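You operate a simulated robot arm through the tools that you are given. There is no shell and no other tool.

The job below is to be done with a simulated two-armed robot. You get a single attempt, and the scene is never put back.

JOB
Take the red brush from the blue pot and leave it in the red crate. Take the blue plug and put it in the carton with lid. Hold the tray marked sound on the top of the sorting table steady with one hand and put the buffing pad in it with the other. Any order will do. Set down upright: blue plug.

The check looks at the end state, three seconds after you hand in, the way a careful person would. Anything else that was tipped, shoved, dropped, spilled or broken makes it a failure. A push-on lid holds only when it is set on centred and level and pressed home; a screw cap is set on level and turned clockwise until tight.

ROBOT AND FRAMES
Two 6-joint arms with two-finger parallel grippers on one trunk, on a base that drives. Base frame: it is fixed to the floor where the robot stands at the start and does not move with it; the origin is under the middle of the robot, x ahead of it, y to its left, z up. Lengths are in mm, angles in degrees, forces in N, time in s.
The left shoulder is at the start at [280, 185, 980], the right one opposite. With the tool pointing down near the work surface each hand reaches from about 160 to 860 mm from the robot's upright axis, wherever it stands, measured 20 degrees to its own side. Places, roughly: blue plug (4x4x5 cm) [3500, 1000, 900]; buffing pad [4750, -500, 750]; carton with lid [4500, 4500, 1000]; red brush (3x2x20 cm) [3500, 900, 600]; red crate (38x26x13 cm) [5800, 2500, 1100]; tray marked sound [6500, 750, 750]. Payload 1.57 kg a hand.
The tool frame of a hand sits at the grasp point between the pads (the TCP): z along the fingers, y along the line on which they close. The tips reach 30 mm beyond it. The gripper opens to 80 mm. The fingers are 17 mm wide and 12 mm thick; the gripper's body (40 by 82 mm) begins 80 mm behind the TCP.
Orientation is that of the tool frame in the base frame, as a unit quaternion [w, x, y, z]. With the fingers straight down and closing along the base's y, the tool's x points along the base's -x, its y along +y and its z along -z.

CONTROLS
- The arms move only by the tool send_rows. It takes "left_deltas", "right_deltas" or both (then of equal length, played together; a hand with none holds still); each is a list of rows, each an object (a shift or turn left out is 0, a gripper value left out holds the last) with "fingers": the gripper command, from -1 (shut) to 1 (fully open), values between in proportion; "translation": the shift along the tool's x, y, z in mm, a list of three; "dr": the turn, a rotation vector about the tool's x, y, z in degrees, a list of three. In form: [{"fingers": fingers, "translation": [x, y, z], "dr": [wx, wy, wz]}, ...]. A call has 1 to 20 rows; each row is the pose to reach, as a shift and turn from the pose commanded when the call began, along the tool's axes at that moment. A row lasts 0.2 s, in which the tool goes at most 50 mm and 8.6 degrees; a call with a longer step from one row to the next is refused whole, and so is a gripper value outside its range. A pose out of reach is approached as far as the arm can. The call stops where the force on the tool passes 40 N (or 10 N more than at its start, if that is more) or the arm is blocked; 0.2 s more then pass. Each finger travels about 153 mm/s and halts on what it meets, pressing with about 22 N; the grip force reading is that of the motor and also rises with nothing between the fingers. The clock runs only during rows and for 0.2 s after the last one: add rows that repeat a pose to give the fingers time. The reply holds the time, the measured pose of the TCP, the force on the tool along the base axes, the opening and the grip force, in the units named above and with some noise, with the torque about the TCP (base axes, N m) and any sound that the robot's microphone picked up, and new pictures: "pictures" is both (left out), scene, wrist or none (wrist: the cameras of the hands that moved).
- Cameras (640 x 400 px; columns grow to the right, rows downward): "scene" is now at [236.9, 13, 1419.5]; the picture's right is [0.18, -0.98, 0.00], its down [-0.73, -0.13, -0.67] and it looks along [0.66, 0.12, -0.74] (base axes); focal length 272 px, centre (320, 200). "left" rides on the left gripper at [72, 7, -122] in its tool frame; the picture's right is [-0.09, 1.00, 0.00], its down [-0.84, -0.08, -0.54] and it looks along [-0.54, -0.05, 0.84] (tool axes); focal length 238 px, centre (320, 200). "right" rides on the right gripper at [72, -7, -122] in its tool frame; the picture's right is [0.09, 1.00, 0.00], its down [-0.84, 0.08, -0.54] and it looks along [-0.54, 0.05, 0.84] (tool axes); focal length 238 px, centre (320, 200). There is no depth. A picture from a camera that has moved, and an enlarged one, comes with that camera's place and axes in the base frame and with its lens.
- slide_trunk(by): slides the trunk up (or, below 0, down) by that many mm; the arms and the scene camera ride with it, the base frame stays. It gives what a move gives, with no picture.
- base_move(legs): drives the robot by 1 to 6 legs, each [ahead, turn to the left] in mm and degrees, along the robot's own axes; the way and the turn of a leg run together, so that a leg with both is an arc; at most 1500 mm and 180 degrees a leg. The arms and the cameras ride along, it lands a little off, and it stops where it bumps. It gives what a move gives, and a new picture of the scene camera.
- head_to(pan, tilt): turns the head with the scene camera to pan (to the left, within 86 degrees either way) and tilt (down, from -29 to 69), counted from straight ahead of the robot. It gives what a move gives, and a new picture of the scene camera.
- zoom(camera, box): a new picture of the part [left, top, right, bottom] of that camera's present view, enlarged. It takes no simulated time.
- sign_off(): hands the job in; it is judged then, once.

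Nothing tells you exact positions but the pictures and the camera data. Unless the task says otherwise, let go and move clear before handing in.

The tools are called after "Emit:" as name(argument=value, ...) on one line, values as JSON. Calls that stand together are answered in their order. send_rows: Moves the arms, as the interface text tells. Its arguments: {"type":"object","properties":{"left_deltas":{"type":"array"},"right_deltas":{"type":"array"},"pictures":{"type":"string","enum":["both","scene","wrist","none"]}},"required":[]} The other tools are called the same way: slide_trunk (by) slides the trunk up or down; base_move (legs) drives the base; head_to (pan, tilt) turns the head that bears the scene camera; zoom (camera, box) takes an enlarged picture of a part of a camera's view; sign_off () hands the job in.

At the start:

```text
time: 0.0
left_position: [550.3, 283.1, 765.0]
left_ee_rot: [0.0, 0.0, 1.0, 0.0]
left_wrist_force: [0.6, -0.1, -0.2]
left_moment: [-0.02, -0.06, -0.03]
left_opening: 80.0
left_gripper_force: 0.0
right_position: [543.5, -272.1, 690.1]
right_ee_rot: [0.0, -0.001, 1.0, 0.0]
right_wrist_force: [0.3, 0.2, -0.2]
right_moment: [-0.01, 0.01, 0.04]
right_opening: 79.8
right_gripper_force: 0.0
trunk travel left (down, up): [-675.0, 315.0]
robot x, y, heading: [-3.6, -3.0, 0.0]
head pan, tilt: [10.3, 47.8]
```

scene: 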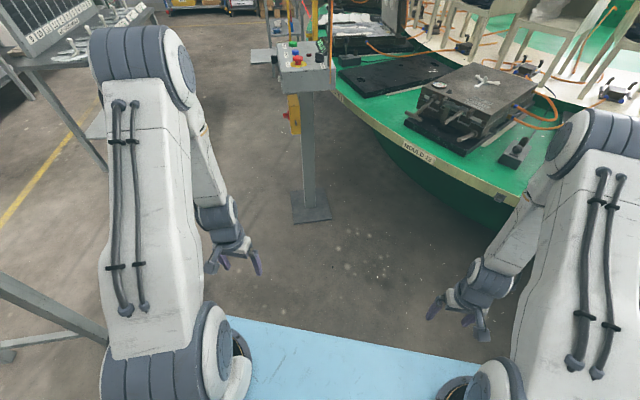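
right: 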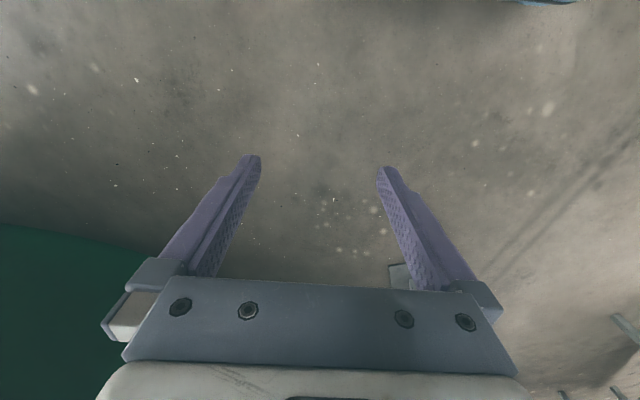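
left: 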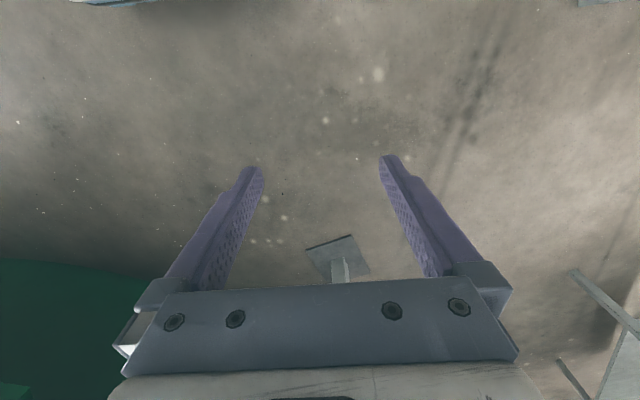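

I see a factory floor with a control post just ahead, a round green carousel to the right, and a table at the left; the job's objects are several metres off. I'll look around first with the head before driving.

Emit:
head_to(pan=0, tilt=10)

Emit:
head_to(pan=50, tilt=15)

Emit:
head_to(pan=-50, tilt=15)

```text
time: 1.0
left_position: [550.7, 283.9, 766.2]
left_ee_rot: [0.0, 0.0, 1.0, 0.0]
left_wrist_force: [0.1, 0.6, 0.5]
left_moment: [-0.03, 0.04, 0.03]
left_opening: 79.7
left_gripper_force: 0.0
right_position: [543.5, -272.8, 689.4]
right_ee_rot: [0.0, -0.001, 1.0, 0.001]
right_wrist_force: [0.5, -0.5, 0.5]
right_moment: [0.0, -0.01, 0.04]
right_opening: 80.0
right_gripper_force: 0.0
trunk travel left (down, up): [-675.0, 315.0]
robot x, y, heading: [-4.3, -2.9, -0.1]
head pan, tilt: [0.0, 10.0]
camera scene: at [252.2, -1.2, 1478.3], right [0.0, -1.0, 0.0], down [-0.17, 0.0, -0.98], along [0.98, 0.0, -0.17], focal length 272 px, centre (320, 200)
```

scene: 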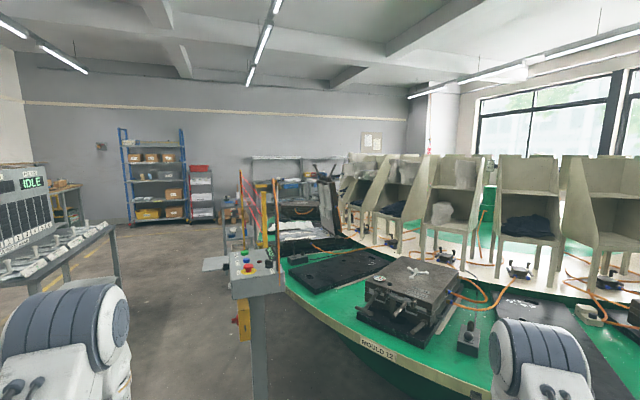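

```text
time: 2.2
left_position: [551.9, 284.0, 765.5]
left_ee_rot: [0.0, 0.0, 1.0, 0.0]
left_wrist_force: [0.1, -0.1, 0.5]
left_moment: [0.01, 0.01, -0.01]
left_opening: 80.0
left_gripper_force: 0.1
right_position: [544.7, -273.3, 690.3]
right_ee_rot: [0.0, 0.0, 1.0, 0.0]
right_wrist_force: [-0.6, 0.0, 0.2]
right_moment: [0.01, 0.02, -0.02]
right_opening: 80.0
right_gripper_force: 0.1
trunk travel left (down, up): [-675.0, 315.0]
robot x, y, heading: [1.1, 2.0, -0.1]
head pan, tilt: [50.0, 15.0]
camera scene: at [219.3, 70.3, 1470.2], right [0.77, -0.64, 0.0], down [-0.17, -0.2, -0.97], along [0.62, 0.74, -0.26], focal length 272 px, centre (320, 200)
```

scene: 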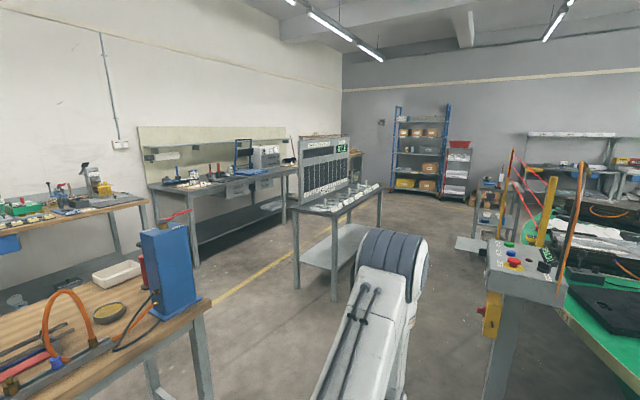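

```text
time: 4.0
left_position: [550.6, 283.8, 765.4]
left_ee_rot: [0.0, 0.0, 1.0, 0.0]
left_wrist_force: [0.5, -0.2, 0.6]
left_moment: [0.01, 0.02, 0.0]
left_opening: 80.2
left_gripper_force: 0.0
right_position: [543.9, -272.2, 691.3]
right_ee_rot: [0.0, 0.0, 1.0, 0.0]
right_wrist_force: [0.2, -0.2, 0.1]
right_moment: [0.01, -0.02, 0.0]
right_opening: 80.1
right_gripper_force: 0.1
trunk travel left (down, up): [-675.0, 315.0]
robot x, y, heading: [1.1, 3.6, -0.1]
head pan, tilt: [-50.0, 15.0]
camera scene: at [219.3, -72.7, 1470.2], right [-0.77, -0.64, 0.0], down [-0.17, 0.2, -0.97], along [0.62, -0.74, -0.26], focal length 272 px, centre (320, 200)
```

scene: 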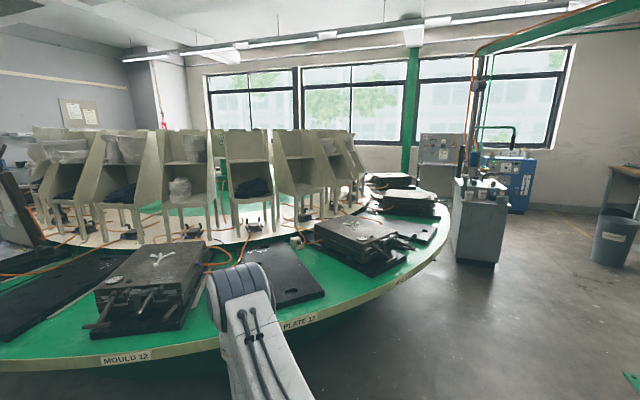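

A large hall: a carousel to the right, control post just ahead-left, racks and shelves in the distance. I'll zoom on the far areas to find the named places.

Emit:
head_to(pan=12, tilt=10)

Emit:
zoom(camera="scene", box=[240, 130, 400, 230])

Emit:
zoom(camera="scene", box=[140, 120, 300, 220])

Emit:
zoom(camera="scene", box=[340, 130, 500, 230])

```text
time: 5.3
left_position: [551.3, 284.1, 764.7]
left_ee_rot: [0.0, 0.0, 1.0, 0.0]
left_wrist_force: [-0.2, 0.3, 0.2]
left_moment: [-0.01, 0.02, -0.01]
left_opening: 80.0
left_gripper_force: 0.0
right_position: [543.8, -272.6, 690.6]
right_ee_rot: [-0.001, 0.0, 1.0, 0.0]
right_wrist_force: [-0.1, 0.9, 0.1]
right_moment: [-0.01, 0.0, 0.01]
right_opening: 79.9
right_gripper_force: 0.1
trunk travel left (down, up): [-675.0, 315.0]
robot x, y, heading: [0.8, 0.4, -0.1]
head pan, tilt: [12.0, 10.0]
camera scene: at [250.2, 18.1, 1478.4], right [0.21, -0.98, 0.0], down [-0.17, -0.04, -0.98], along [0.96, 0.2, -0.17], focal length 272 px, centre (320, 200)
```

scene: 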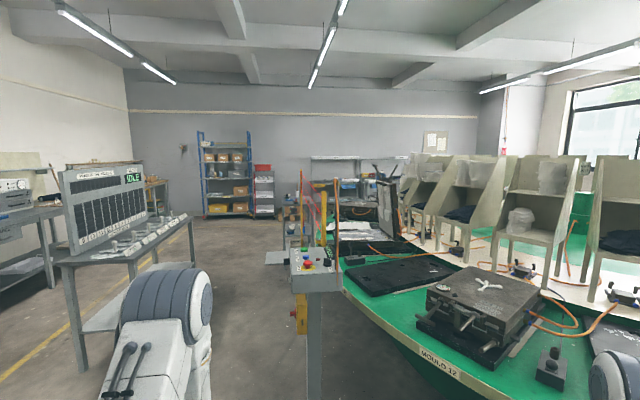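

```text
4.00 times, centred on (320, 180) of scene
camera zoom: at [250.2, 18.1, 1478.4], right [0.21, -0.98, 0.0], down [-0.17, -0.04, -0.98], along [0.96, 0.2, -0.17], focal length 1086 px, centre (320, 280)
```

zoom: 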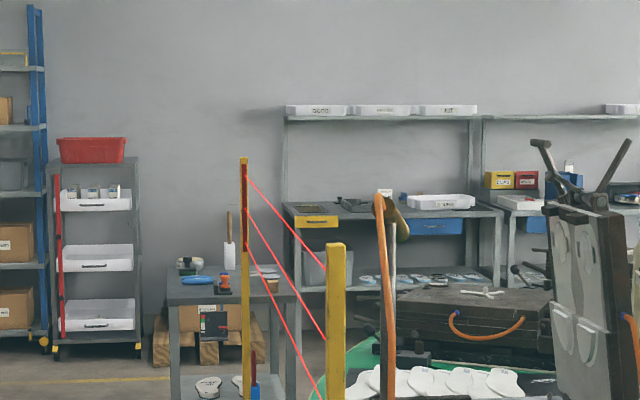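

```text
4.00 times, centred on (220, 170) of scene
camera zoom: at [250.2, 18.1, 1478.4], right [0.21, -0.98, 0.0], down [-0.17, -0.04, -0.98], along [0.96, 0.2, -0.17], focal length 1086 px, centre (720, 320)
```

zoom: 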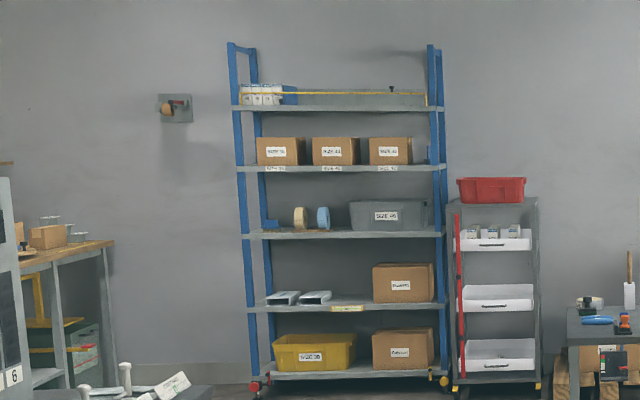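

```text
4.00 times, centred on (420, 180) of scene
camera zoom: at [250.2, 18.1, 1478.4], right [0.21, -0.98, 0.0], down [-0.17, -0.04, -0.98], along [0.96, 0.2, -0.17], focal length 1086 px, centre (-80, 280)
```

zoom: 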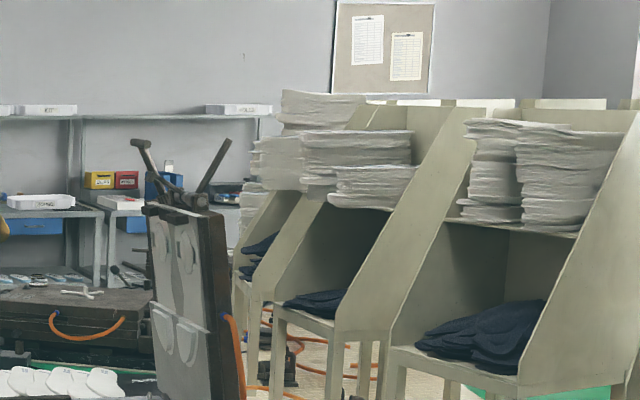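

The red crate sits on top of the small white-drawer trolley by the blue shelf, the little grey table near (3500, 1000) must hold the plug and pot, and the sorting tables are behind. I'll look at my own base and the floor next to plan the drive.

Emit:
head_to(pan=0, tilt=69)

Emit:
head_to(pan=30, tilt=30)

Emit:
head_to(pan=86, tilt=30)

```text
time: 6.6
left_position: [549.9, 284.4, 764.9]
left_ee_rot: [0.0, 0.001, 1.0, 0.0]
left_wrist_force: [0.6, 0.8, -0.4]
left_moment: [-0.01, 0.04, 0.02]
left_opening: 80.3
left_gripper_force: 0.1
right_position: [544.0, -274.0, 690.6]
right_ee_rot: [0.001, -0.001, 1.0, 0.001]
right_wrist_force: [-0.3, 0.3, 0.0]
right_moment: [-0.02, -0.01, -0.01]
right_opening: 80.3
right_gripper_force: 0.1
trunk travel left (down, up): [-675.0, 315.0]
robot x, y, heading: [0.9, 2.6, 0.3]
head pan, tilt: [0.0, 68.8]
camera scene: at [215.2, -1.2, 1394.6], right [0.0, -1.0, 0.0], down [-0.93, 0.0, -0.36], along [0.36, 0.0, -0.93], focal length 272 px, centre (320, 200)
```

scene: 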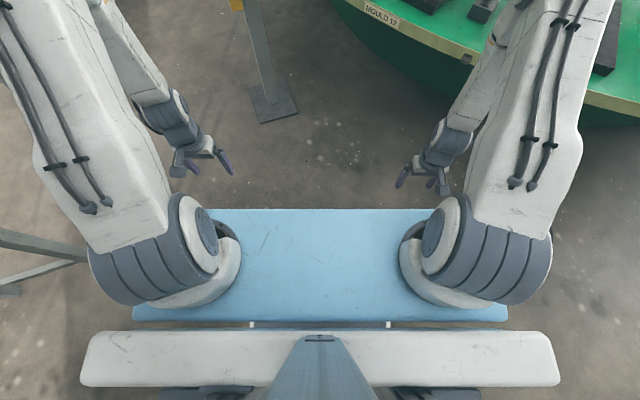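

```text
time: 7.6
left_position: [551.9, 283.2, 765.3]
left_ee_rot: [0.0, 0.0, 1.0, 0.0]
left_wrist_force: [-0.3, -0.1, 0.1]
left_moment: [-0.02, 0.02, 0.04]
left_opening: 80.4
left_gripper_force: 0.1
right_position: [544.5, -273.3, 690.8]
right_ee_rot: [0.0, 0.0, 1.0, 0.0]
right_wrist_force: [-0.1, -0.4, -0.1]
right_moment: [0.0, -0.01, -0.03]
right_opening: 79.7
right_gripper_force: 0.1
trunk travel left (down, up): [-675.0, 315.0]
robot x, y, heading: [1.6, 4.9, 0.1]
head pan, tilt: [30.0, 30.0]
camera scene: at [237.6, 44.0, 1446.0], right [0.5, -0.87, 0.0], down [-0.43, -0.25, -0.87], along [0.75, 0.43, -0.5], focal length 272 px, centre (320, 200)
```

scene: 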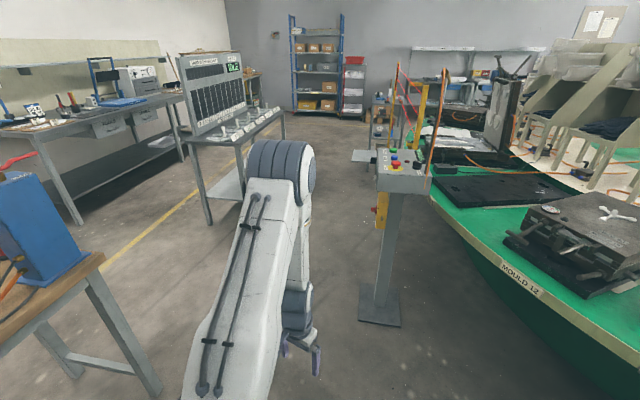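

```text
time: 8.9
left_position: [550.9, 283.6, 765.3]
left_ee_rot: [0.0, 0.0, 1.0, 0.001]
left_wrist_force: [-0.5, -0.1, -0.3]
left_moment: [-0.01, -0.04, -0.01]
left_opening: 79.9
left_gripper_force: 0.0
right_position: [543.6, -273.0, 690.7]
right_ee_rot: [0.0, 0.0, 1.0, 0.001]
right_wrist_force: [-0.4, 0.2, -0.6]
right_moment: [-0.01, -0.01, 0.01]
right_opening: 79.9
right_gripper_force: 0.1
trunk travel left (down, up): [-675.0, 315.0]
robot x, y, heading: [0.3, 1.1, 0.1]
head pan, tilt: [85.9, 30.0]
camera scene: at [165.7, 89.0, 1446.0], right [1.0, -0.07, 0.0], down [-0.04, -0.5, -0.87], along [0.06, 0.86, -0.5], focal length 272 px, centre (320, 200)
```

scene: 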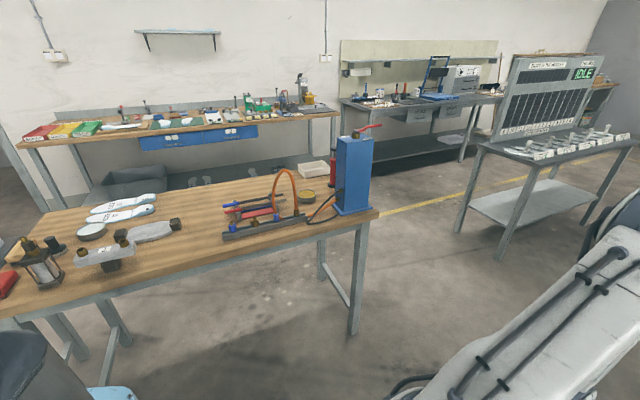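

The way ahead runs left of the control post (about 1400, 290) and right of the display table (near leg about 1660, 1560). I'll turn left about 33° and drive part of the way, then look again.

Emit:
base_move(legs=[[0, 34], [700, 0]])

Emit:
head_to(pan=-30, tilt=25)

Emit:
zoom(camera="scene", box=[220, 80, 540, 280])

```text
time: 14.4
left_position: [888.6, 945.4, 764.9]
left_ee_rot: [-0.001, -0.291, 0.957, 0.0]
left_wrist_force: [2.1, 0.5, -0.1]
left_moment: [0.01, -0.02, 0.0]
left_opening: 80.2
left_gripper_force: 0.1
right_position: [1196.2, 480.1, 690.6]
right_ee_rot: [0.0, -0.291, 0.957, 0.0]
right_wrist_force: [0.3, -1.0, 0.7]
right_moment: [0.02, 0.0, -0.01]
right_opening: 79.9
right_gripper_force: 0.0
trunk travel left (down, up): [-675.0, 315.0]
robot x, y, heading: [593.5, 401.4, 33.6]
head pan, tilt: [85.9, 30.0]
camera scene: at [678.4, 569.2, 1446.1], right [0.87, 0.5, 0.0], down [0.25, -0.43, -0.87], along [-0.43, 0.75, -0.5], focal length 272 px, centre (320, 200)
```

scene: 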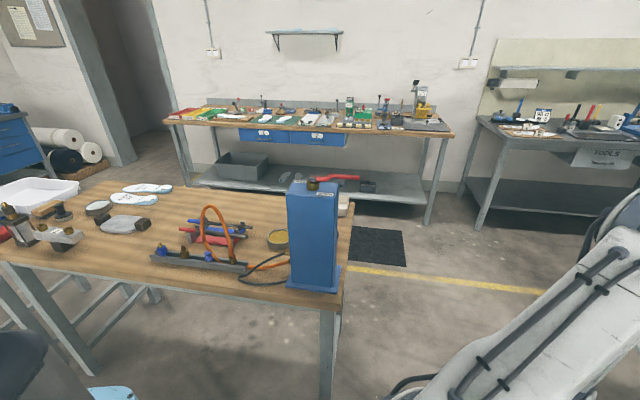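

```text
time: 16.4
left_position: [889.9, 946.3, 764.8]
left_ee_rot: [0.0, -0.292, 0.956, 0.0]
left_wrist_force: [-0.7, -0.3, 0.5]
left_moment: [-0.02, 0.0, 0.0]
left_opening: 79.8
left_gripper_force: 0.0
right_position: [1195.2, 479.2, 690.9]
right_ee_rot: [0.0, -0.291, 0.957, 0.0]
right_wrist_force: [-0.7, 0.0, -0.1]
right_moment: [0.02, 0.01, 0.0]
right_opening: 80.1
right_gripper_force: 0.1
trunk travel left (down, up): [-675.0, 315.0]
robot x, y, heading: [593.7, 402.8, 33.9]
head pan, tilt: [-30.0, 25.0]
camera scene: at [815.5, 497.2, 1454.0], right [0.07, -1.0, 0.0], down [-0.42, -0.03, -0.91], along [0.9, 0.06, -0.42], focal length 272 px, centre (320, 200)
```

scene: 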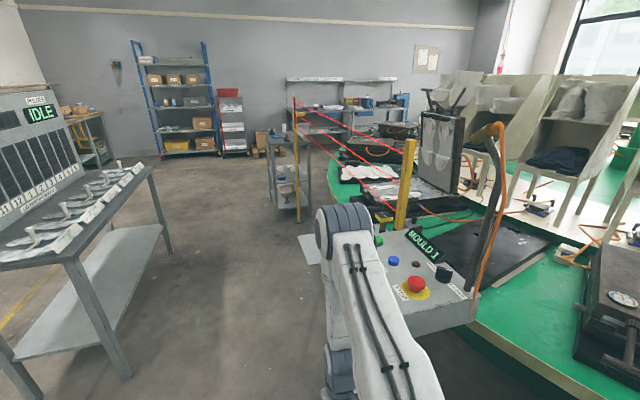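

```text
2.00 times, centred on (380, 180) of scene
camera zoom: at [815.5, 497.2, 1454.0], right [0.07, -1.0, 0.0], down [-0.42, -0.03, -0.91], along [0.9, 0.06, -0.42], focal length 543 px, centre (200, 240)
```

zoom: 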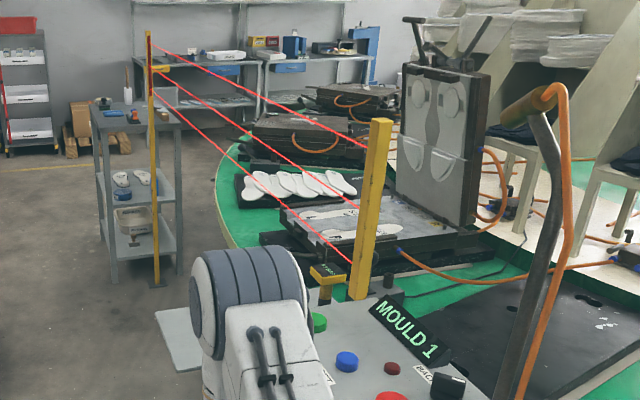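

The small three-tier table is around x 3400–3900, y 790–1140, with a yellow light-curtain post in front of it; a grey platform juts out left of the control console. I'll tuck the hands in to keep clear, then continue between platform and display table.

Emit:
send_rows(left_deltas=[{"translation": [40, -20, 0]}, {"translation": [80, -40, 0]}, {"translation": [120, -60, 0]}, {"translation": [150, -80, 0]}], right_deltas=[{"translation": [40, 20, 0]}, {"translation": [80, 40, -20]}, {"translation": [120, 60, -50]}, {"translation": [150, 80, -75]}], pictures="scene")

Emit:
head_to(pan=-30, tilt=45)

Emit:
head_to(pan=10, tilt=45)

```text
refused: row 3 steps farther than a row can; nothing moved
```

```text
time: 17.2
left_position: [890.2, 946.2, 764.3]
left_ee_rot: [0.0, -0.291, 0.957, 0.0]
left_wrist_force: [-0.1, -0.3, -0.5]
left_moment: [0.04, 0.0, -0.04]
left_opening: 80.1
left_gripper_force: 0.0
right_position: [1196.0, 479.0, 690.5]
right_ee_rot: [0.001, -0.291, 0.957, 0.0]
right_wrist_force: [-0.4, -0.1, 0.5]
right_moment: [0.02, -0.02, -0.02]
right_opening: 80.0
right_gripper_force: 0.0
trunk travel left (down, up): [-675.0, 315.0]
robot x, y, heading: [591.3, 402.5, 33.7]
head pan, tilt: [-30.0, 45.0]
camera scene: at [804.7, 496.4, 1423.5], right [0.07, -1.0, 0.0], down [-0.7, -0.05, -0.71], along [0.71, 0.05, -0.71], focal length 272 px, centre (320, 200)
```

scene: 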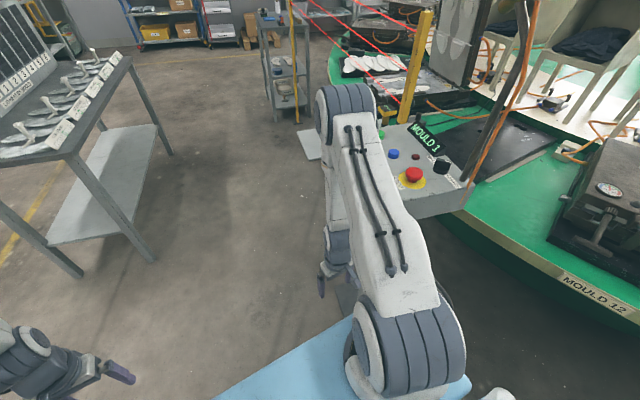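

```text
time: 18.3
left_position: [890.8, 946.3, 763.9]
left_ee_rot: [0.0, -0.292, 0.957, 0.0]
left_wrist_force: [0.5, -0.6, 0.9]
left_moment: [0.02, -0.01, -0.01]
left_opening: 80.0
left_gripper_force: 0.0
right_position: [1195.1, 479.6, 689.9]
right_ee_rot: [0.0, -0.291, 0.957, 0.0]
right_wrist_force: [0.4, -1.0, 0.2]
right_moment: [0.0, -0.03, 0.02]
right_opening: 80.0
right_gripper_force: 0.1
trunk travel left (down, up): [-675.0, 315.0]
robot x, y, heading: [590.6, 403.4, 33.9]
head pan, tilt: [10.0, 45.0]
camera scene: at [782.1, 547.2, 1423.4], right [0.69, -0.72, 0.0], down [-0.51, -0.49, -0.71], along [0.51, 0.49, -0.71], focal length 272 px, centre (320, 200)
```

scene: 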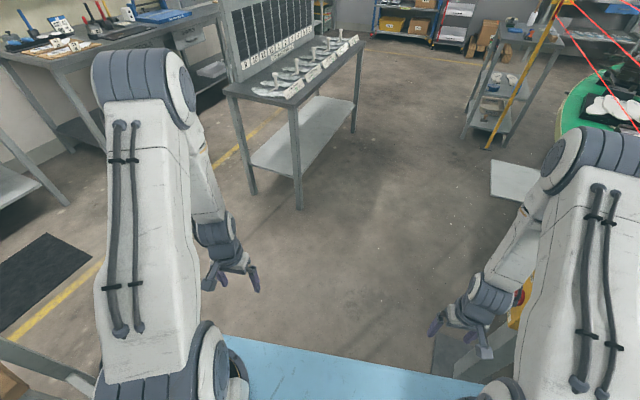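

The panel beside the console is at about z 895 with its corner near (1665, 640); the display table's corner is near (1620, 1480). I'll retract the hands with finer steps, then drive through the middle.

Emit:
send_rows(left_deltas=[{"translation": [30, -16, 0]}, {"translation": [60, -32, 0]}, {"translation": [90, -48, 0]}, {"translation": [120, -64, 0]}, {"translation": [150, -80, 0]}], right_deltas=[{"translation": [30, 16, -15]}, {"translation": [60, 32, -30]}, {"translation": [90, 48, -45]}, {"translation": [120, 64, -60]}, {"translation": [150, 80, -75]}], pictures="scene")

Emit:
base_move(legs=[[900, 0], [400, -26]])

Emit:
head_to(pan=0, tilt=25)

```text
time: 19.5
left_position: [873.1, 847.3, 713.1]
left_ee_rot: [0.0, -0.291, 0.957, 0.0]
left_wrist_force: [0.0, -0.7, -0.1]
left_moment: [-0.01, -0.01, 0.03]
left_opening: 80.0
left_gripper_force: 0.1
left hand out of reach, approached as far as the arm can: row 2, 3, 4, 5
right_position: [1103.7, 503.8, 709.9]
right_ee_rot: [0.001, -0.291, 0.957, -0.001]
right_wrist_force: [-0.8, -1.5, -0.4]
right_moment: [0.07, -0.01, 0.03]
right_opening: 79.8
right_gripper_force: 0.0
right hand out of reach, approached as far as the arm can: row 3, 4, 5
trunk travel left (down, up): [-675.0, 315.0]
robot x, y, heading: [591.7, 401.3, 33.9]
head pan, tilt: [10.0, 45.0]
camera scene: at [782.0, 546.7, 1423.5], right [0.69, -0.72, 0.0], down [-0.51, -0.49, -0.71], along [0.51, 0.49, -0.71], focal length 272 px, centre (320, 200)
```

scene: 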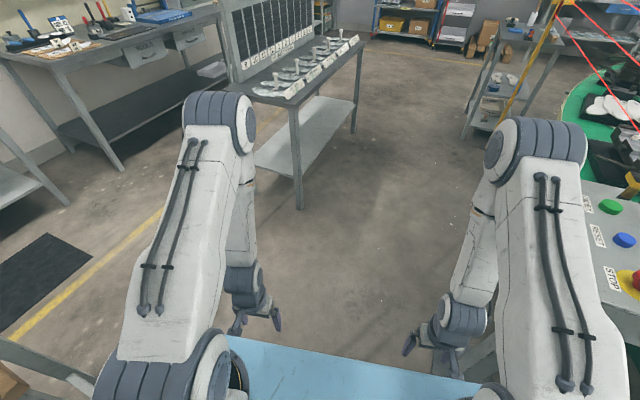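

```text
time: 26.4
left_position: [2174.5, 1314.0, 712.1]
left_ee_rot: [-0.001, -0.062, 0.998, 0.0]
left_wrist_force: [-0.5, 0.3, 0.1]
left_moment: [-0.02, 0.0, -0.02]
left_opening: 80.0
left_gripper_force: 0.0
right_position: [2223.6, 903.9, 709.9]
right_ee_rot: [0.0, -0.06, 0.998, 0.0]
right_wrist_force: [-0.3, 1.3, 0.0]
right_moment: [-0.02, 0.02, 0.0]
right_opening: 79.8
right_gripper_force: 0.0
trunk travel left (down, up): [-675.0, 315.0]
robot x, y, heading: [1722.1, 1045.6, 6.9]
head pan, tilt: [10.0, 45.0]
camera scene: at [1957.3, 1087.3, 1423.5], right [0.29, -0.96, 0.0], down [-0.68, -0.21, -0.71], along [0.68, 0.21, -0.71], focal length 272 px, centre (320, 200)
```

scene: 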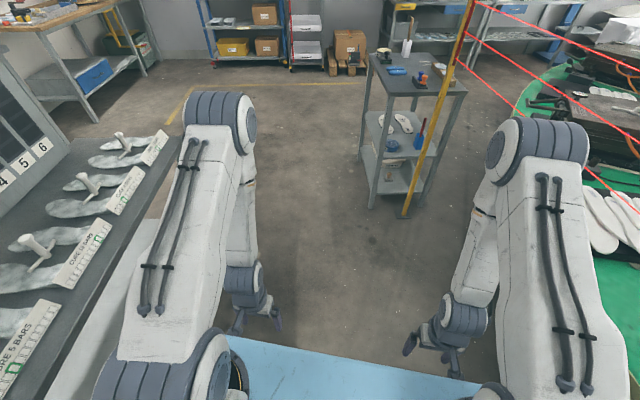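

```text
time: 27.2
left_position: [2174.4, 1313.0, 712.3]
left_ee_rot: [-0.001, -0.06, 0.998, 0.001]
left_wrist_force: [0.3, -0.6, -0.2]
left_moment: [-0.01, -0.01, 0.01]
left_opening: 79.7
left_gripper_force: 0.0
right_position: [2223.8, 903.2, 709.2]
right_ee_rot: [-0.001, -0.06, 0.998, 0.0]
right_wrist_force: [0.1, 0.5, 0.4]
right_moment: [-0.01, 0.01, -0.02]
right_opening: 80.1
right_gripper_force: 0.0
trunk travel left (down, up): [-675.0, 315.0]
robot x, y, heading: [1721.8, 1044.2, 7.0]
head pan, tilt: [0.0, 25.0]
camera scene: at [1971.1, 1074.7, 1453.9], right [0.12, -0.99, 0.0], down [-0.42, -0.05, -0.91], along [0.9, 0.11, -0.42], focal length 272 px, centre (320, 200)
```

scene: 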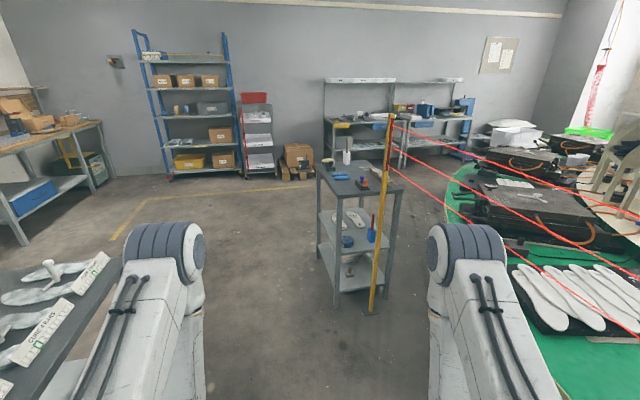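

I'm past the console, with the three-tier table in view: blue items on top, the pot with the brush on the middle shelf behind the yellow post. I'll zoom to identify the things.

Emit:
zoom(camera="scene", box=[300, 140, 428, 220])

Emit:
zoom(camera="scene", box=[300, 200, 428, 280])

Emit:
zoom(camera="scene", box=[320, 70, 480, 170])

Emit:
zoom(camera="scene", box=[480, 100, 640, 200])

Emit:
zoom(camera="scene", box=[0, 70, 160, 170])

```text
5.00 times, centred on (364, 180) of scene
camera zoom: at [1971.1, 1074.7, 1453.9], right [0.12, -0.99, 0.0], down [-0.42, -0.05, -0.91], along [0.9, 0.11, -0.42], focal length 1358 px, centre (100, 300)
```

zoom: 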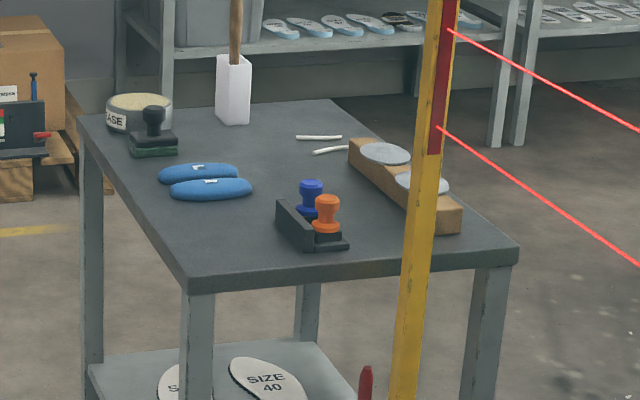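

```text
5.00 times, centred on (364, 240) of scene
camera zoom: at [1971.1, 1074.7, 1453.9], right [0.12, -0.99, 0.0], down [-0.42, -0.05, -0.91], along [0.9, 0.11, -0.42], focal length 1358 px, centre (100, 0)
```

zoom: 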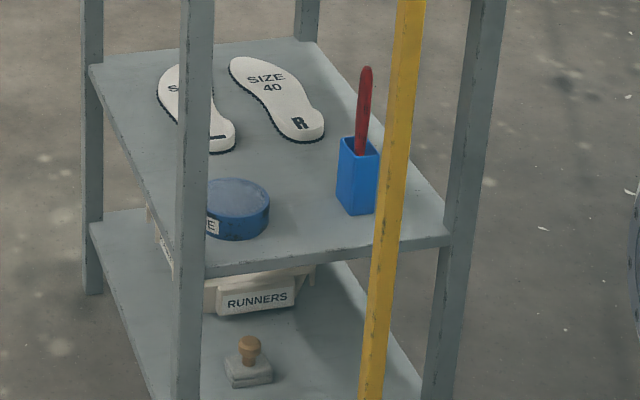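

```text
4.00 times, centred on (400, 120) of scene
camera zoom: at [1971.1, 1074.7, 1453.9], right [0.12, -0.99, 0.0], down [-0.42, -0.05, -0.91], along [0.9, 0.11, -0.42], focal length 1086 px, centre (0, 520)
```

zoom: 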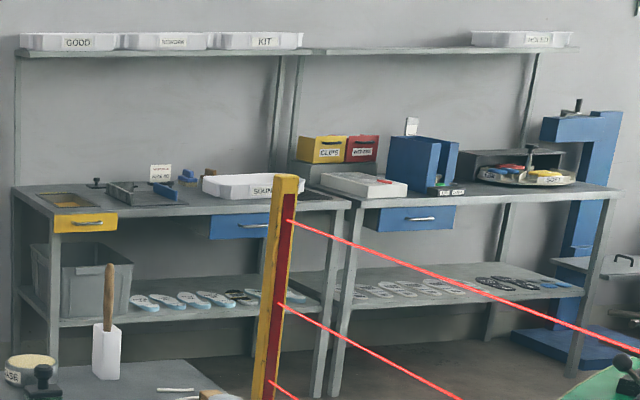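

```text
4.00 times, centred on (560, 150) of scene
camera zoom: at [1971.1, 1074.7, 1453.9], right [0.12, -0.99, 0.0], down [-0.42, -0.05, -0.91], along [0.9, 0.11, -0.42], focal length 1086 px, centre (-640, 400)
```

zoom: 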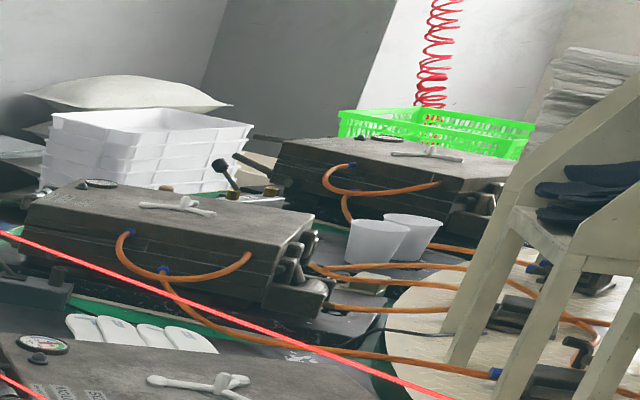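

```text
4.00 times, centred on (80, 120) of scene
camera zoom: at [1971.1, 1074.7, 1453.9], right [0.12, -0.99, 0.0], down [-0.42, -0.05, -0.91], along [0.9, 0.11, -0.42], focal length 1086 px, centre (1280, 520)
```

zoom: 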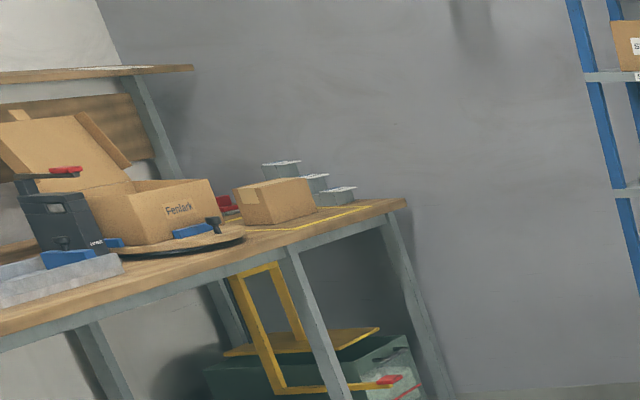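

The blue plug stands on top of the three-tier table (about 3570, 1010, top surface z≈825) beside an orange one; the red brush stands in the blue pot on the middle shelf (about 3510, 922, shelf z≈440), behind the yellow post. I'll drive to the table's front-left side and face it at about −29°, so an arm can pass between leg and post.

Emit:
base_move(legs=[[0, 18], [1077, 0], [0, -54]])

Emit:
head_to(pan=0, tilt=40)

Emit:
zoom(camera="scene", box=[200, 40, 440, 190])

Emit:
zoom(camera="scene", box=[200, 150, 440, 300])

```text
time: 36.2
left_position: [3237.9, 1455.8, 713.1]
left_ee_rot: [0.0, 0.25, 0.968, 0.0]
left_wrist_force: [0.1, -0.6, 0.4]
left_moment: [0.02, -0.02, 0.01]
left_opening: 80.0
left_gripper_force: 0.1
right_position: [3036.3, 1096.0, 710.4]
right_ee_rot: [-0.001, 0.251, 0.968, 0.0]
right_wrist_force: [-0.5, -0.7, 0.2]
right_moment: [-0.03, -0.02, 0.02]
right_opening: 79.9
right_gripper_force: 0.0
trunk travel left (down, up): [-675.0, 315.0]
robot x, y, heading: [2703.6, 1489.6, -29.3]
head pan, tilt: [0.0, 25.0]
camera scene: at [2925.8, 1366.7, 1454.0], right [-0.49, -0.87, 0.0], down [-0.37, 0.21, -0.91], along [0.79, -0.44, -0.42], focal length 272 px, centre (320, 200)
```

scene: 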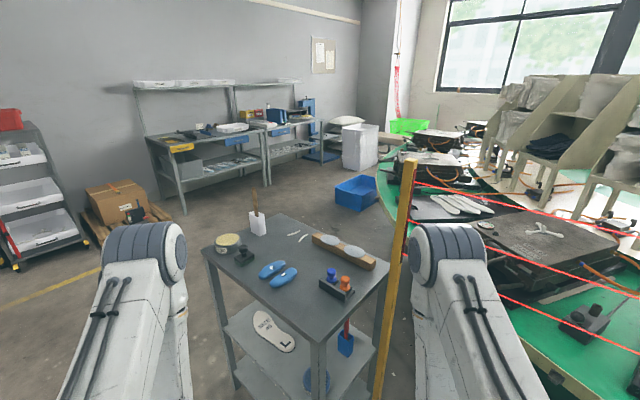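

```text
time: 37.0
left_position: [3237.5, 1455.9, 712.5]
left_ee_rot: [-0.001, 0.251, 0.968, 0.0]
left_wrist_force: [0.2, -0.2, 0.4]
left_moment: [0.02, 0.01, 0.02]
left_opening: 79.9
left_gripper_force: 0.0
right_position: [3037.4, 1094.6, 708.9]
right_ee_rot: [-0.001, 0.251, 0.968, 0.0]
right_wrist_force: [0.2, -0.5, -0.8]
right_moment: [0.06, 0.04, -0.01]
right_opening: 79.8
right_gripper_force: 0.1
trunk travel left (down, up): [-675.0, 315.0]
robot x, y, heading: [2705.2, 1490.1, -29.2]
head pan, tilt: [0.0, 40.0]
camera scene: at [2919.7, 1370.5, 1430.7], right [-0.49, -0.87, 0.0], down [-0.56, 0.31, -0.77], along [0.67, -0.37, -0.64], focal length 272 px, centre (320, 200)
```

scene: 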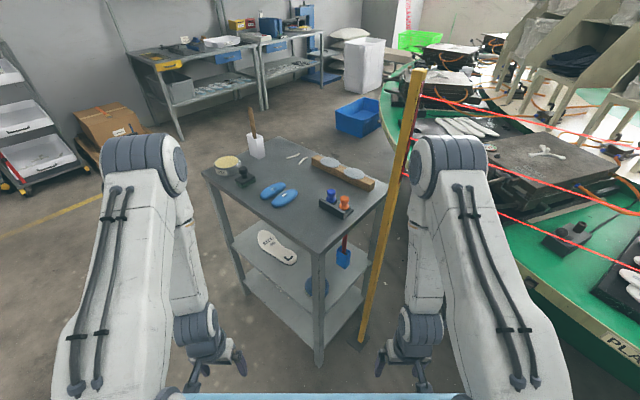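

```text
2.67 times, centred on (320, 115) of scene
camera zoom: at [2919.7, 1370.5, 1430.7], right [-0.49, -0.87, 0.0], down [-0.56, 0.31, -0.77], along [0.67, -0.37, -0.64], focal length 724 px, centre (320, 427)
```

zoom: 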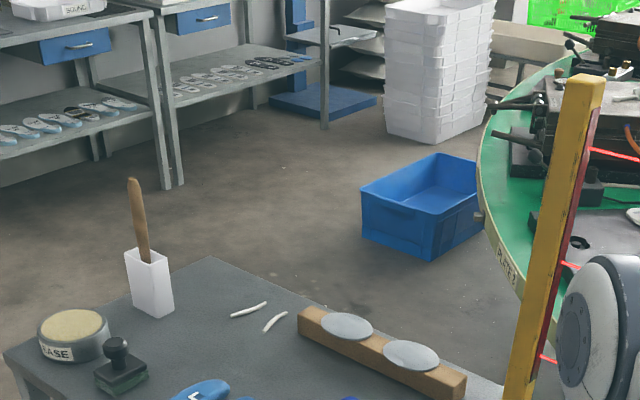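

```text
2.67 times, centred on (320, 225) of scene
camera zoom: at [2919.7, 1370.5, 1430.7], right [-0.49, -0.87, 0.0], down [-0.56, 0.31, -0.77], along [0.67, -0.37, -0.64], focal length 724 px, centre (320, 133)
```

zoom: 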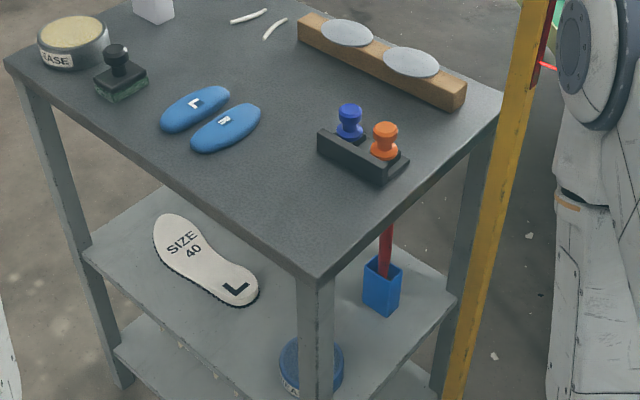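

Now I have a close view: plug ≈ (3518, 994), standing in a dark holder next to the orange one; pot with brush ≈ (3505, 925) on the mid shelf; the gap between front-left leg and yellow post is clear from here. I'll raise the trunk a little and creep 230 mm ahead.

Emit:
slide_trunk(by=200)

Emit:
base_move(legs=[[230, 0]])

Emit:
zoom(camera="scene", box=[240, 180, 400, 280])

```text
time: 39.1
left_position: [3238.6, 1456.5, 912.6]
left_ee_rot: [-0.001, 0.251, 0.968, 0.0]
left_wrist_force: [1.0, 0.4, 0.5]
left_moment: [-0.01, -0.02, 0.01]
left_opening: 80.0
left_gripper_force: 0.0
right_position: [3036.1, 1096.2, 909.6]
right_ee_rot: [0.0, 0.251, 0.968, 0.0]
right_wrist_force: [-0.3, 0.7, -0.4]
right_moment: [-0.01, 0.01, 0.02]
right_opening: 80.0
right_gripper_force: 0.0
trunk travel left (down, up): [-875.0, 115.0]
robot x, y, heading: [2706.0, 1491.2, -29.5]
head pan, tilt: [0.0, 40.0]
```

```text
time: 40.9
left_position: [3440.1, 1342.4, 913.6]
left_ee_rot: [-0.001, 0.251, 0.968, 0.001]
left_wrist_force: [0.8, 0.0, 0.2]
left_moment: [-0.01, 0.02, -0.01]
left_opening: 80.1
left_gripper_force: 0.1
right_position: [3237.6, 981.6, 909.8]
right_ee_rot: [-0.001, 0.252, 0.968, 0.001]
right_wrist_force: [0.2, 0.1, -0.1]
right_moment: [0.01, -0.05, -0.02]
right_opening: 79.7
right_gripper_force: 0.1
trunk travel left (down, up): [-875.0, 115.0]
robot x, y, heading: [2908.0, 1376.9, -29.3]
head pan, tilt: [0.0, 40.0]
camera scene: at [3121.0, 1257.1, 1630.7], right [-0.49, -0.87, 0.0], down [-0.56, 0.32, -0.77], along [0.67, -0.38, -0.64], focal length 272 px, centre (320, 200)
```

scene: 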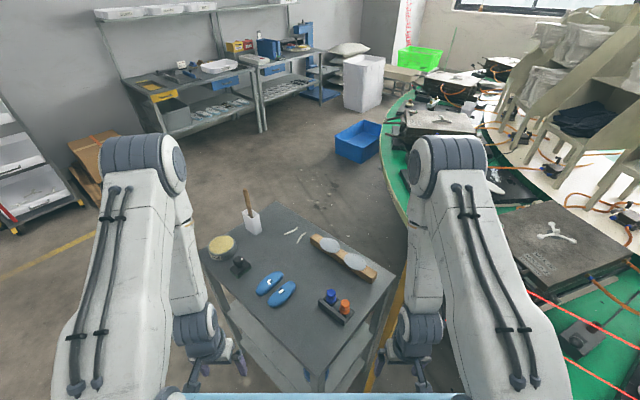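

```text
4.00 times, centred on (320, 230) of scene
camera zoom: at [3121.0, 1257.1, 1630.7], right [-0.49, -0.87, 0.0], down [-0.56, 0.32, -0.77], along [0.67, -0.38, -0.64], focal length 1086 px, centre (320, 80)
```

zoom: 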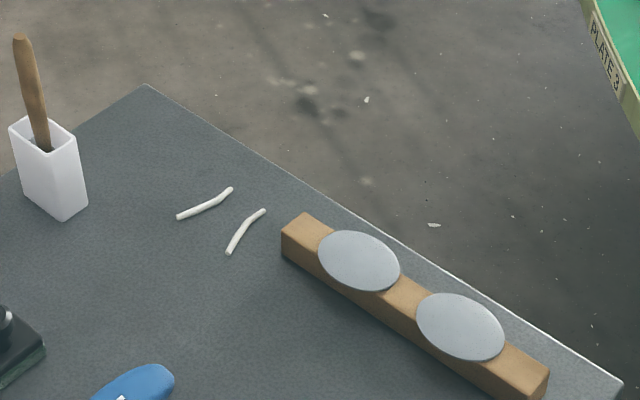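

The right forearm is near the post, so I'll leave that arm still and use the left arm for the plug now. I'll bring the left hand up and over to above the plug and look with the wrist camera.

Emit:
zoom(camera="scene", box=[280, 260, 400, 335])

Emit:
send_rows(left_deltas=[{"translation": [0, 0, -45]}, {"translation": [0, 0, -90]}, {"translation": [-29, -33, -90]}, {"translation": [-58, -66, -90]}, {"translation": [-87, -99, -90]}, {"translation": [-116, -132, -90]}, {"translation": [-145, -165, -90]}, {"translation": [-174, -198, -90]}, {"translation": [-200, -230, -90]}, {"translation": [-200, -230, -90]}], pictures="both")

```text
5.33 times, centred on (340, 298) of scene
camera zoom: at [3121.0, 1257.1, 1630.7], right [-0.49, -0.87, 0.0], down [-0.56, 0.32, -0.77], along [0.67, -0.38, -0.64], focal length 1449 px, centre (213, -320)
```

zoom: 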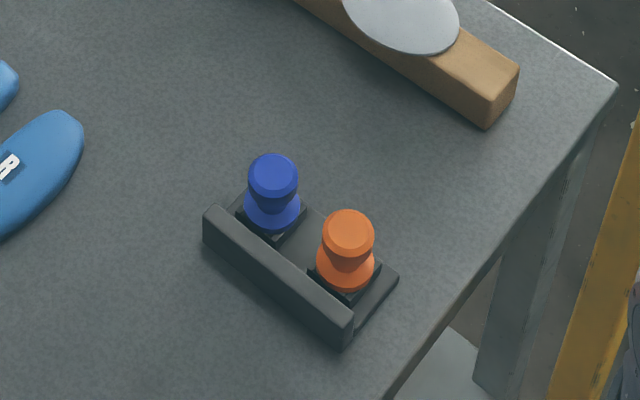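

```text
time: 43.1
left_position: [3503.2, 1044.8, 1003.2]
left_ee_rot: [-0.001, 0.252, 0.968, 0.0]
left_wrist_force: [0.4, 0.1, -0.1]
left_moment: [0.01, 0.02, -0.03]
left_opening: 80.2
left_gripper_force: 0.1
left hand out of reach, approached as far as the arm can: row 1, 2, 3
right_position: [3238.4, 981.8, 909.8]
right_ee_rot: [-0.001, 0.252, 0.968, 0.0]
right_wrist_force: [-1.2, 0.9, 0.5]
right_moment: [0.02, 0.02, 0.01]
right_opening: 80.2
right_gripper_force: 0.2
trunk travel left (down, up): [-875.0, 115.0]
robot x, y, heading: [2910.0, 1375.7, -29.5]
head pan, tilt: [0.0, 40.0]
camera scene: at [3121.5, 1256.6, 1630.7], right [-0.49, -0.87, 0.0], down [-0.56, 0.32, -0.77], along [0.67, -0.38, -0.64], focal length 272 px, centre (320, 200)
camera left: at [3445.3, 1085.5, 1124.2], right [0.57, 0.82, 0.0], down [0.69, -0.48, 0.54], along [0.45, -0.31, -0.84], focal length 238 px, centre (320, 200)
```

scene: 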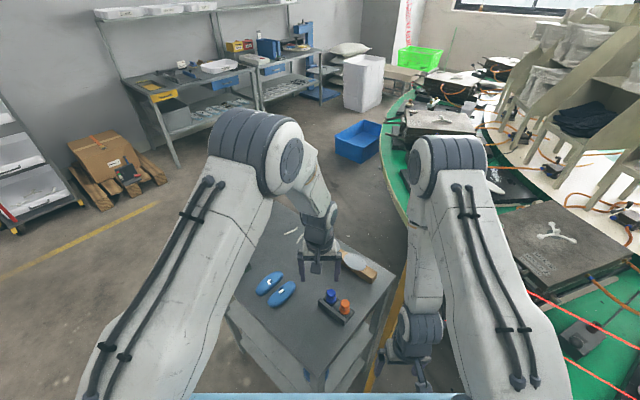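
left: 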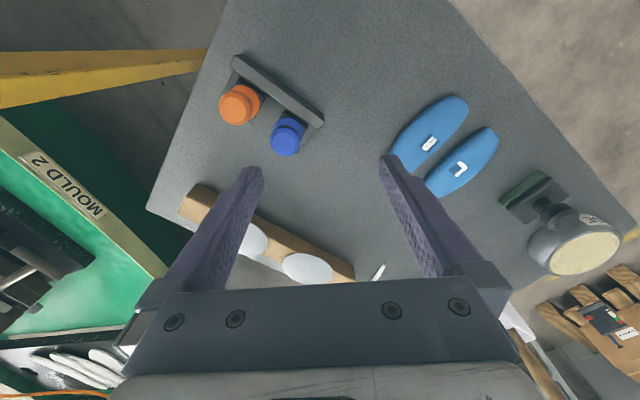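

The wrist view is clear: the blue plug is at about (3497, 1006), top z≈880, in line with the orange one beside a low wall. I'll centre the left hand over it and yaw 50° so the fingers close across the row, away from the orange plug.

Emit:
send_rows(left_deltas=[{"translation": [-3, -7, 0], "dr": [0, 0, -8.4]}, {"translation": [-5, -13, 0], "dr": [0, 0, -16.8]}, {"translation": [-7, -19, 0], "dr": [0, 0, -25.2]}, {"translation": [-9, -25, 0], "dr": [0, 0, -33.6]}, {"translation": [-11, -31, 0], "dr": [0, 0, -42]}, {"translation": [-13.5, -37, 0], "dr": [0, 0, -50]}, {"translation": [-13.5, -37, 0], "dr": [0, 0, -50]}], pictures="wrist")

Emit:
zoom(camera="left", box=[200, 40, 440, 190])

```text
time: 44.7
left_position: [3495.8, 1004.8, 1003.7]
left_ee_rot: [0.0, -0.182, 0.983, 0.0]
left_wrist_force: [-0.2, -0.2, -0.2]
left_moment: [-0.01, -0.02, 0.01]
left_opening: 80.1
left_gripper_force: 0.1
right_position: [3237.7, 982.4, 910.4]
right_ee_rot: [-0.001, 0.252, 0.968, 0.0]
right_wrist_force: [-0.1, -0.5, -0.1]
right_moment: [0.0, 0.05, -0.01]
right_opening: 80.0
right_gripper_force: 0.1
trunk travel left (down, up): [-875.0, 115.0]
robot x, y, heading: [2909.0, 1380.9, -29.4]
head pan, tilt: [0.0, 40.0]
camera left: at [3428.1, 985.5, 1123.7], right [-0.27, 0.96, 0.0], down [0.81, 0.23, 0.54], along [0.52, 0.15, -0.84], focal length 238 px, centre (320, 200)
```

left: 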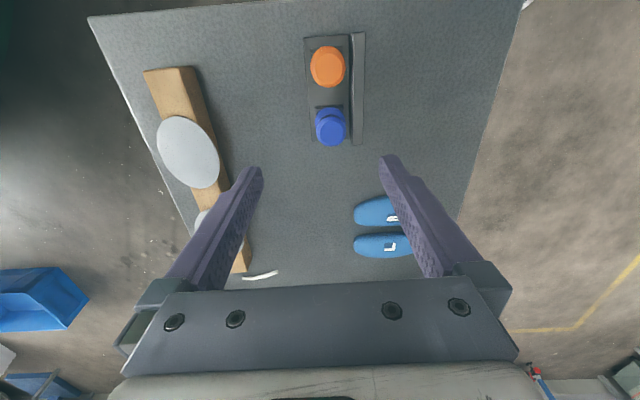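

```text
2.67 times, centred on (320, 115) of left
camera zoom: at [3428.1, 985.5, 1123.7], right [-0.27, 0.96, 0.0], down [0.81, 0.23, 0.54], along [0.52, 0.15, -0.84], focal length 636 px, centre (320, 427)
```

zoom: 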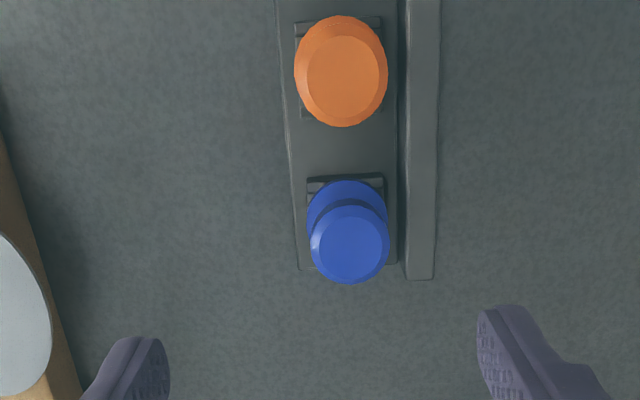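

The row lines up with the fingers now; the plug appears about 10 mm to the +y side of the hand axis. I'll correct, descend halfway and re-check.

Emit:
send_rows(left_deltas=[{"translation": [-2, 10, 0]}, {"translation": [-2, 10, 30]}, {"translation": [-2, 10, 60]}, {"translation": [-2, 10, 60]}], pictures="wrist")

Emit:
zoom(camera="left", box=[200, 60, 440, 210])

Emit:
zoom(camera="scene", box=[260, 220, 420, 320])

```text
time: 45.7
left_position: [3494.4, 1015.3, 942.4]
left_ee_rot: [-0.001, -0.182, 0.983, 0.0]
left_wrist_force: [-0.3, 0.1, -0.4]
left_moment: [0.0, 0.01, 0.03]
left_opening: 80.0
left_gripper_force: 0.1
right_position: [3237.6, 981.7, 909.4]
right_ee_rot: [-0.001, 0.253, 0.968, 0.0]
right_wrist_force: [0.0, -0.6, 0.1]
right_moment: [-0.01, 0.01, 0.01]
right_opening: 79.7
right_gripper_force: 0.1
trunk travel left (down, up): [-875.0, 115.0]
robot x, y, heading: [2907.9, 1382.9, -29.3]
head pan, tilt: [0.0, 40.0]
camera left: at [3426.0, 995.5, 1063.6], right [-0.27, 0.96, 0.0], down [0.81, 0.23, 0.54], along [0.52, 0.15, -0.84], focal length 238 px, centre (320, 200)
```

left: 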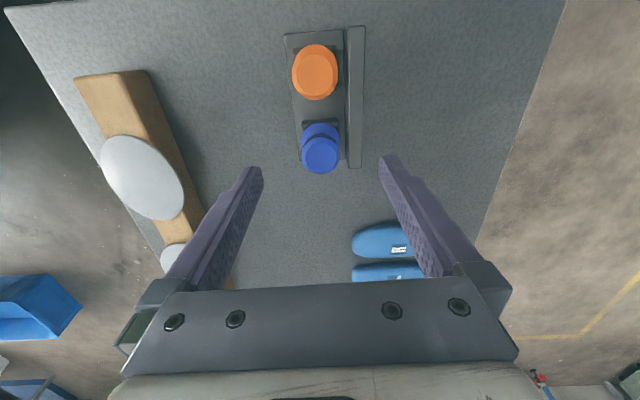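

```text
2.67 times, centred on (320, 135) of left
camera zoom: at [3426.0, 995.5, 1063.6], right [-0.27, 0.96, 0.0], down [0.81, 0.23, 0.54], along [0.52, 0.15, -0.84], focal length 636 px, centre (320, 373)
```

zoom: 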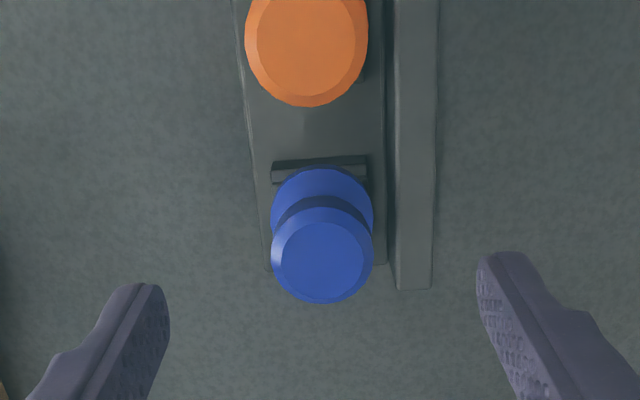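

```text
4.00 times, centred on (340, 270) of scene
camera zoom: at [3121.6, 1256.7, 1630.7], right [-0.49, -0.87, 0.0], down [-0.56, 0.32, -0.77], along [0.67, -0.38, -0.64], focal length 1086 px, centre (240, -80)
```

zoom: 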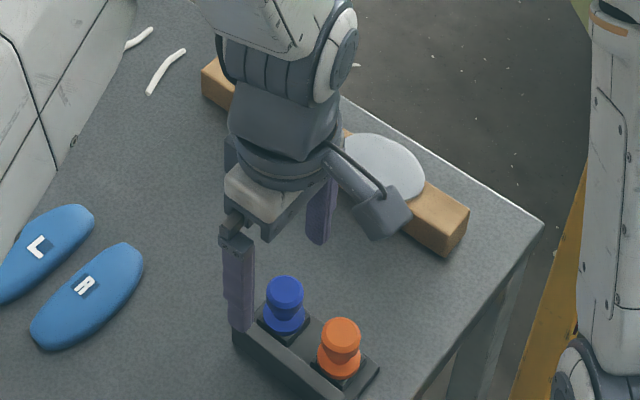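

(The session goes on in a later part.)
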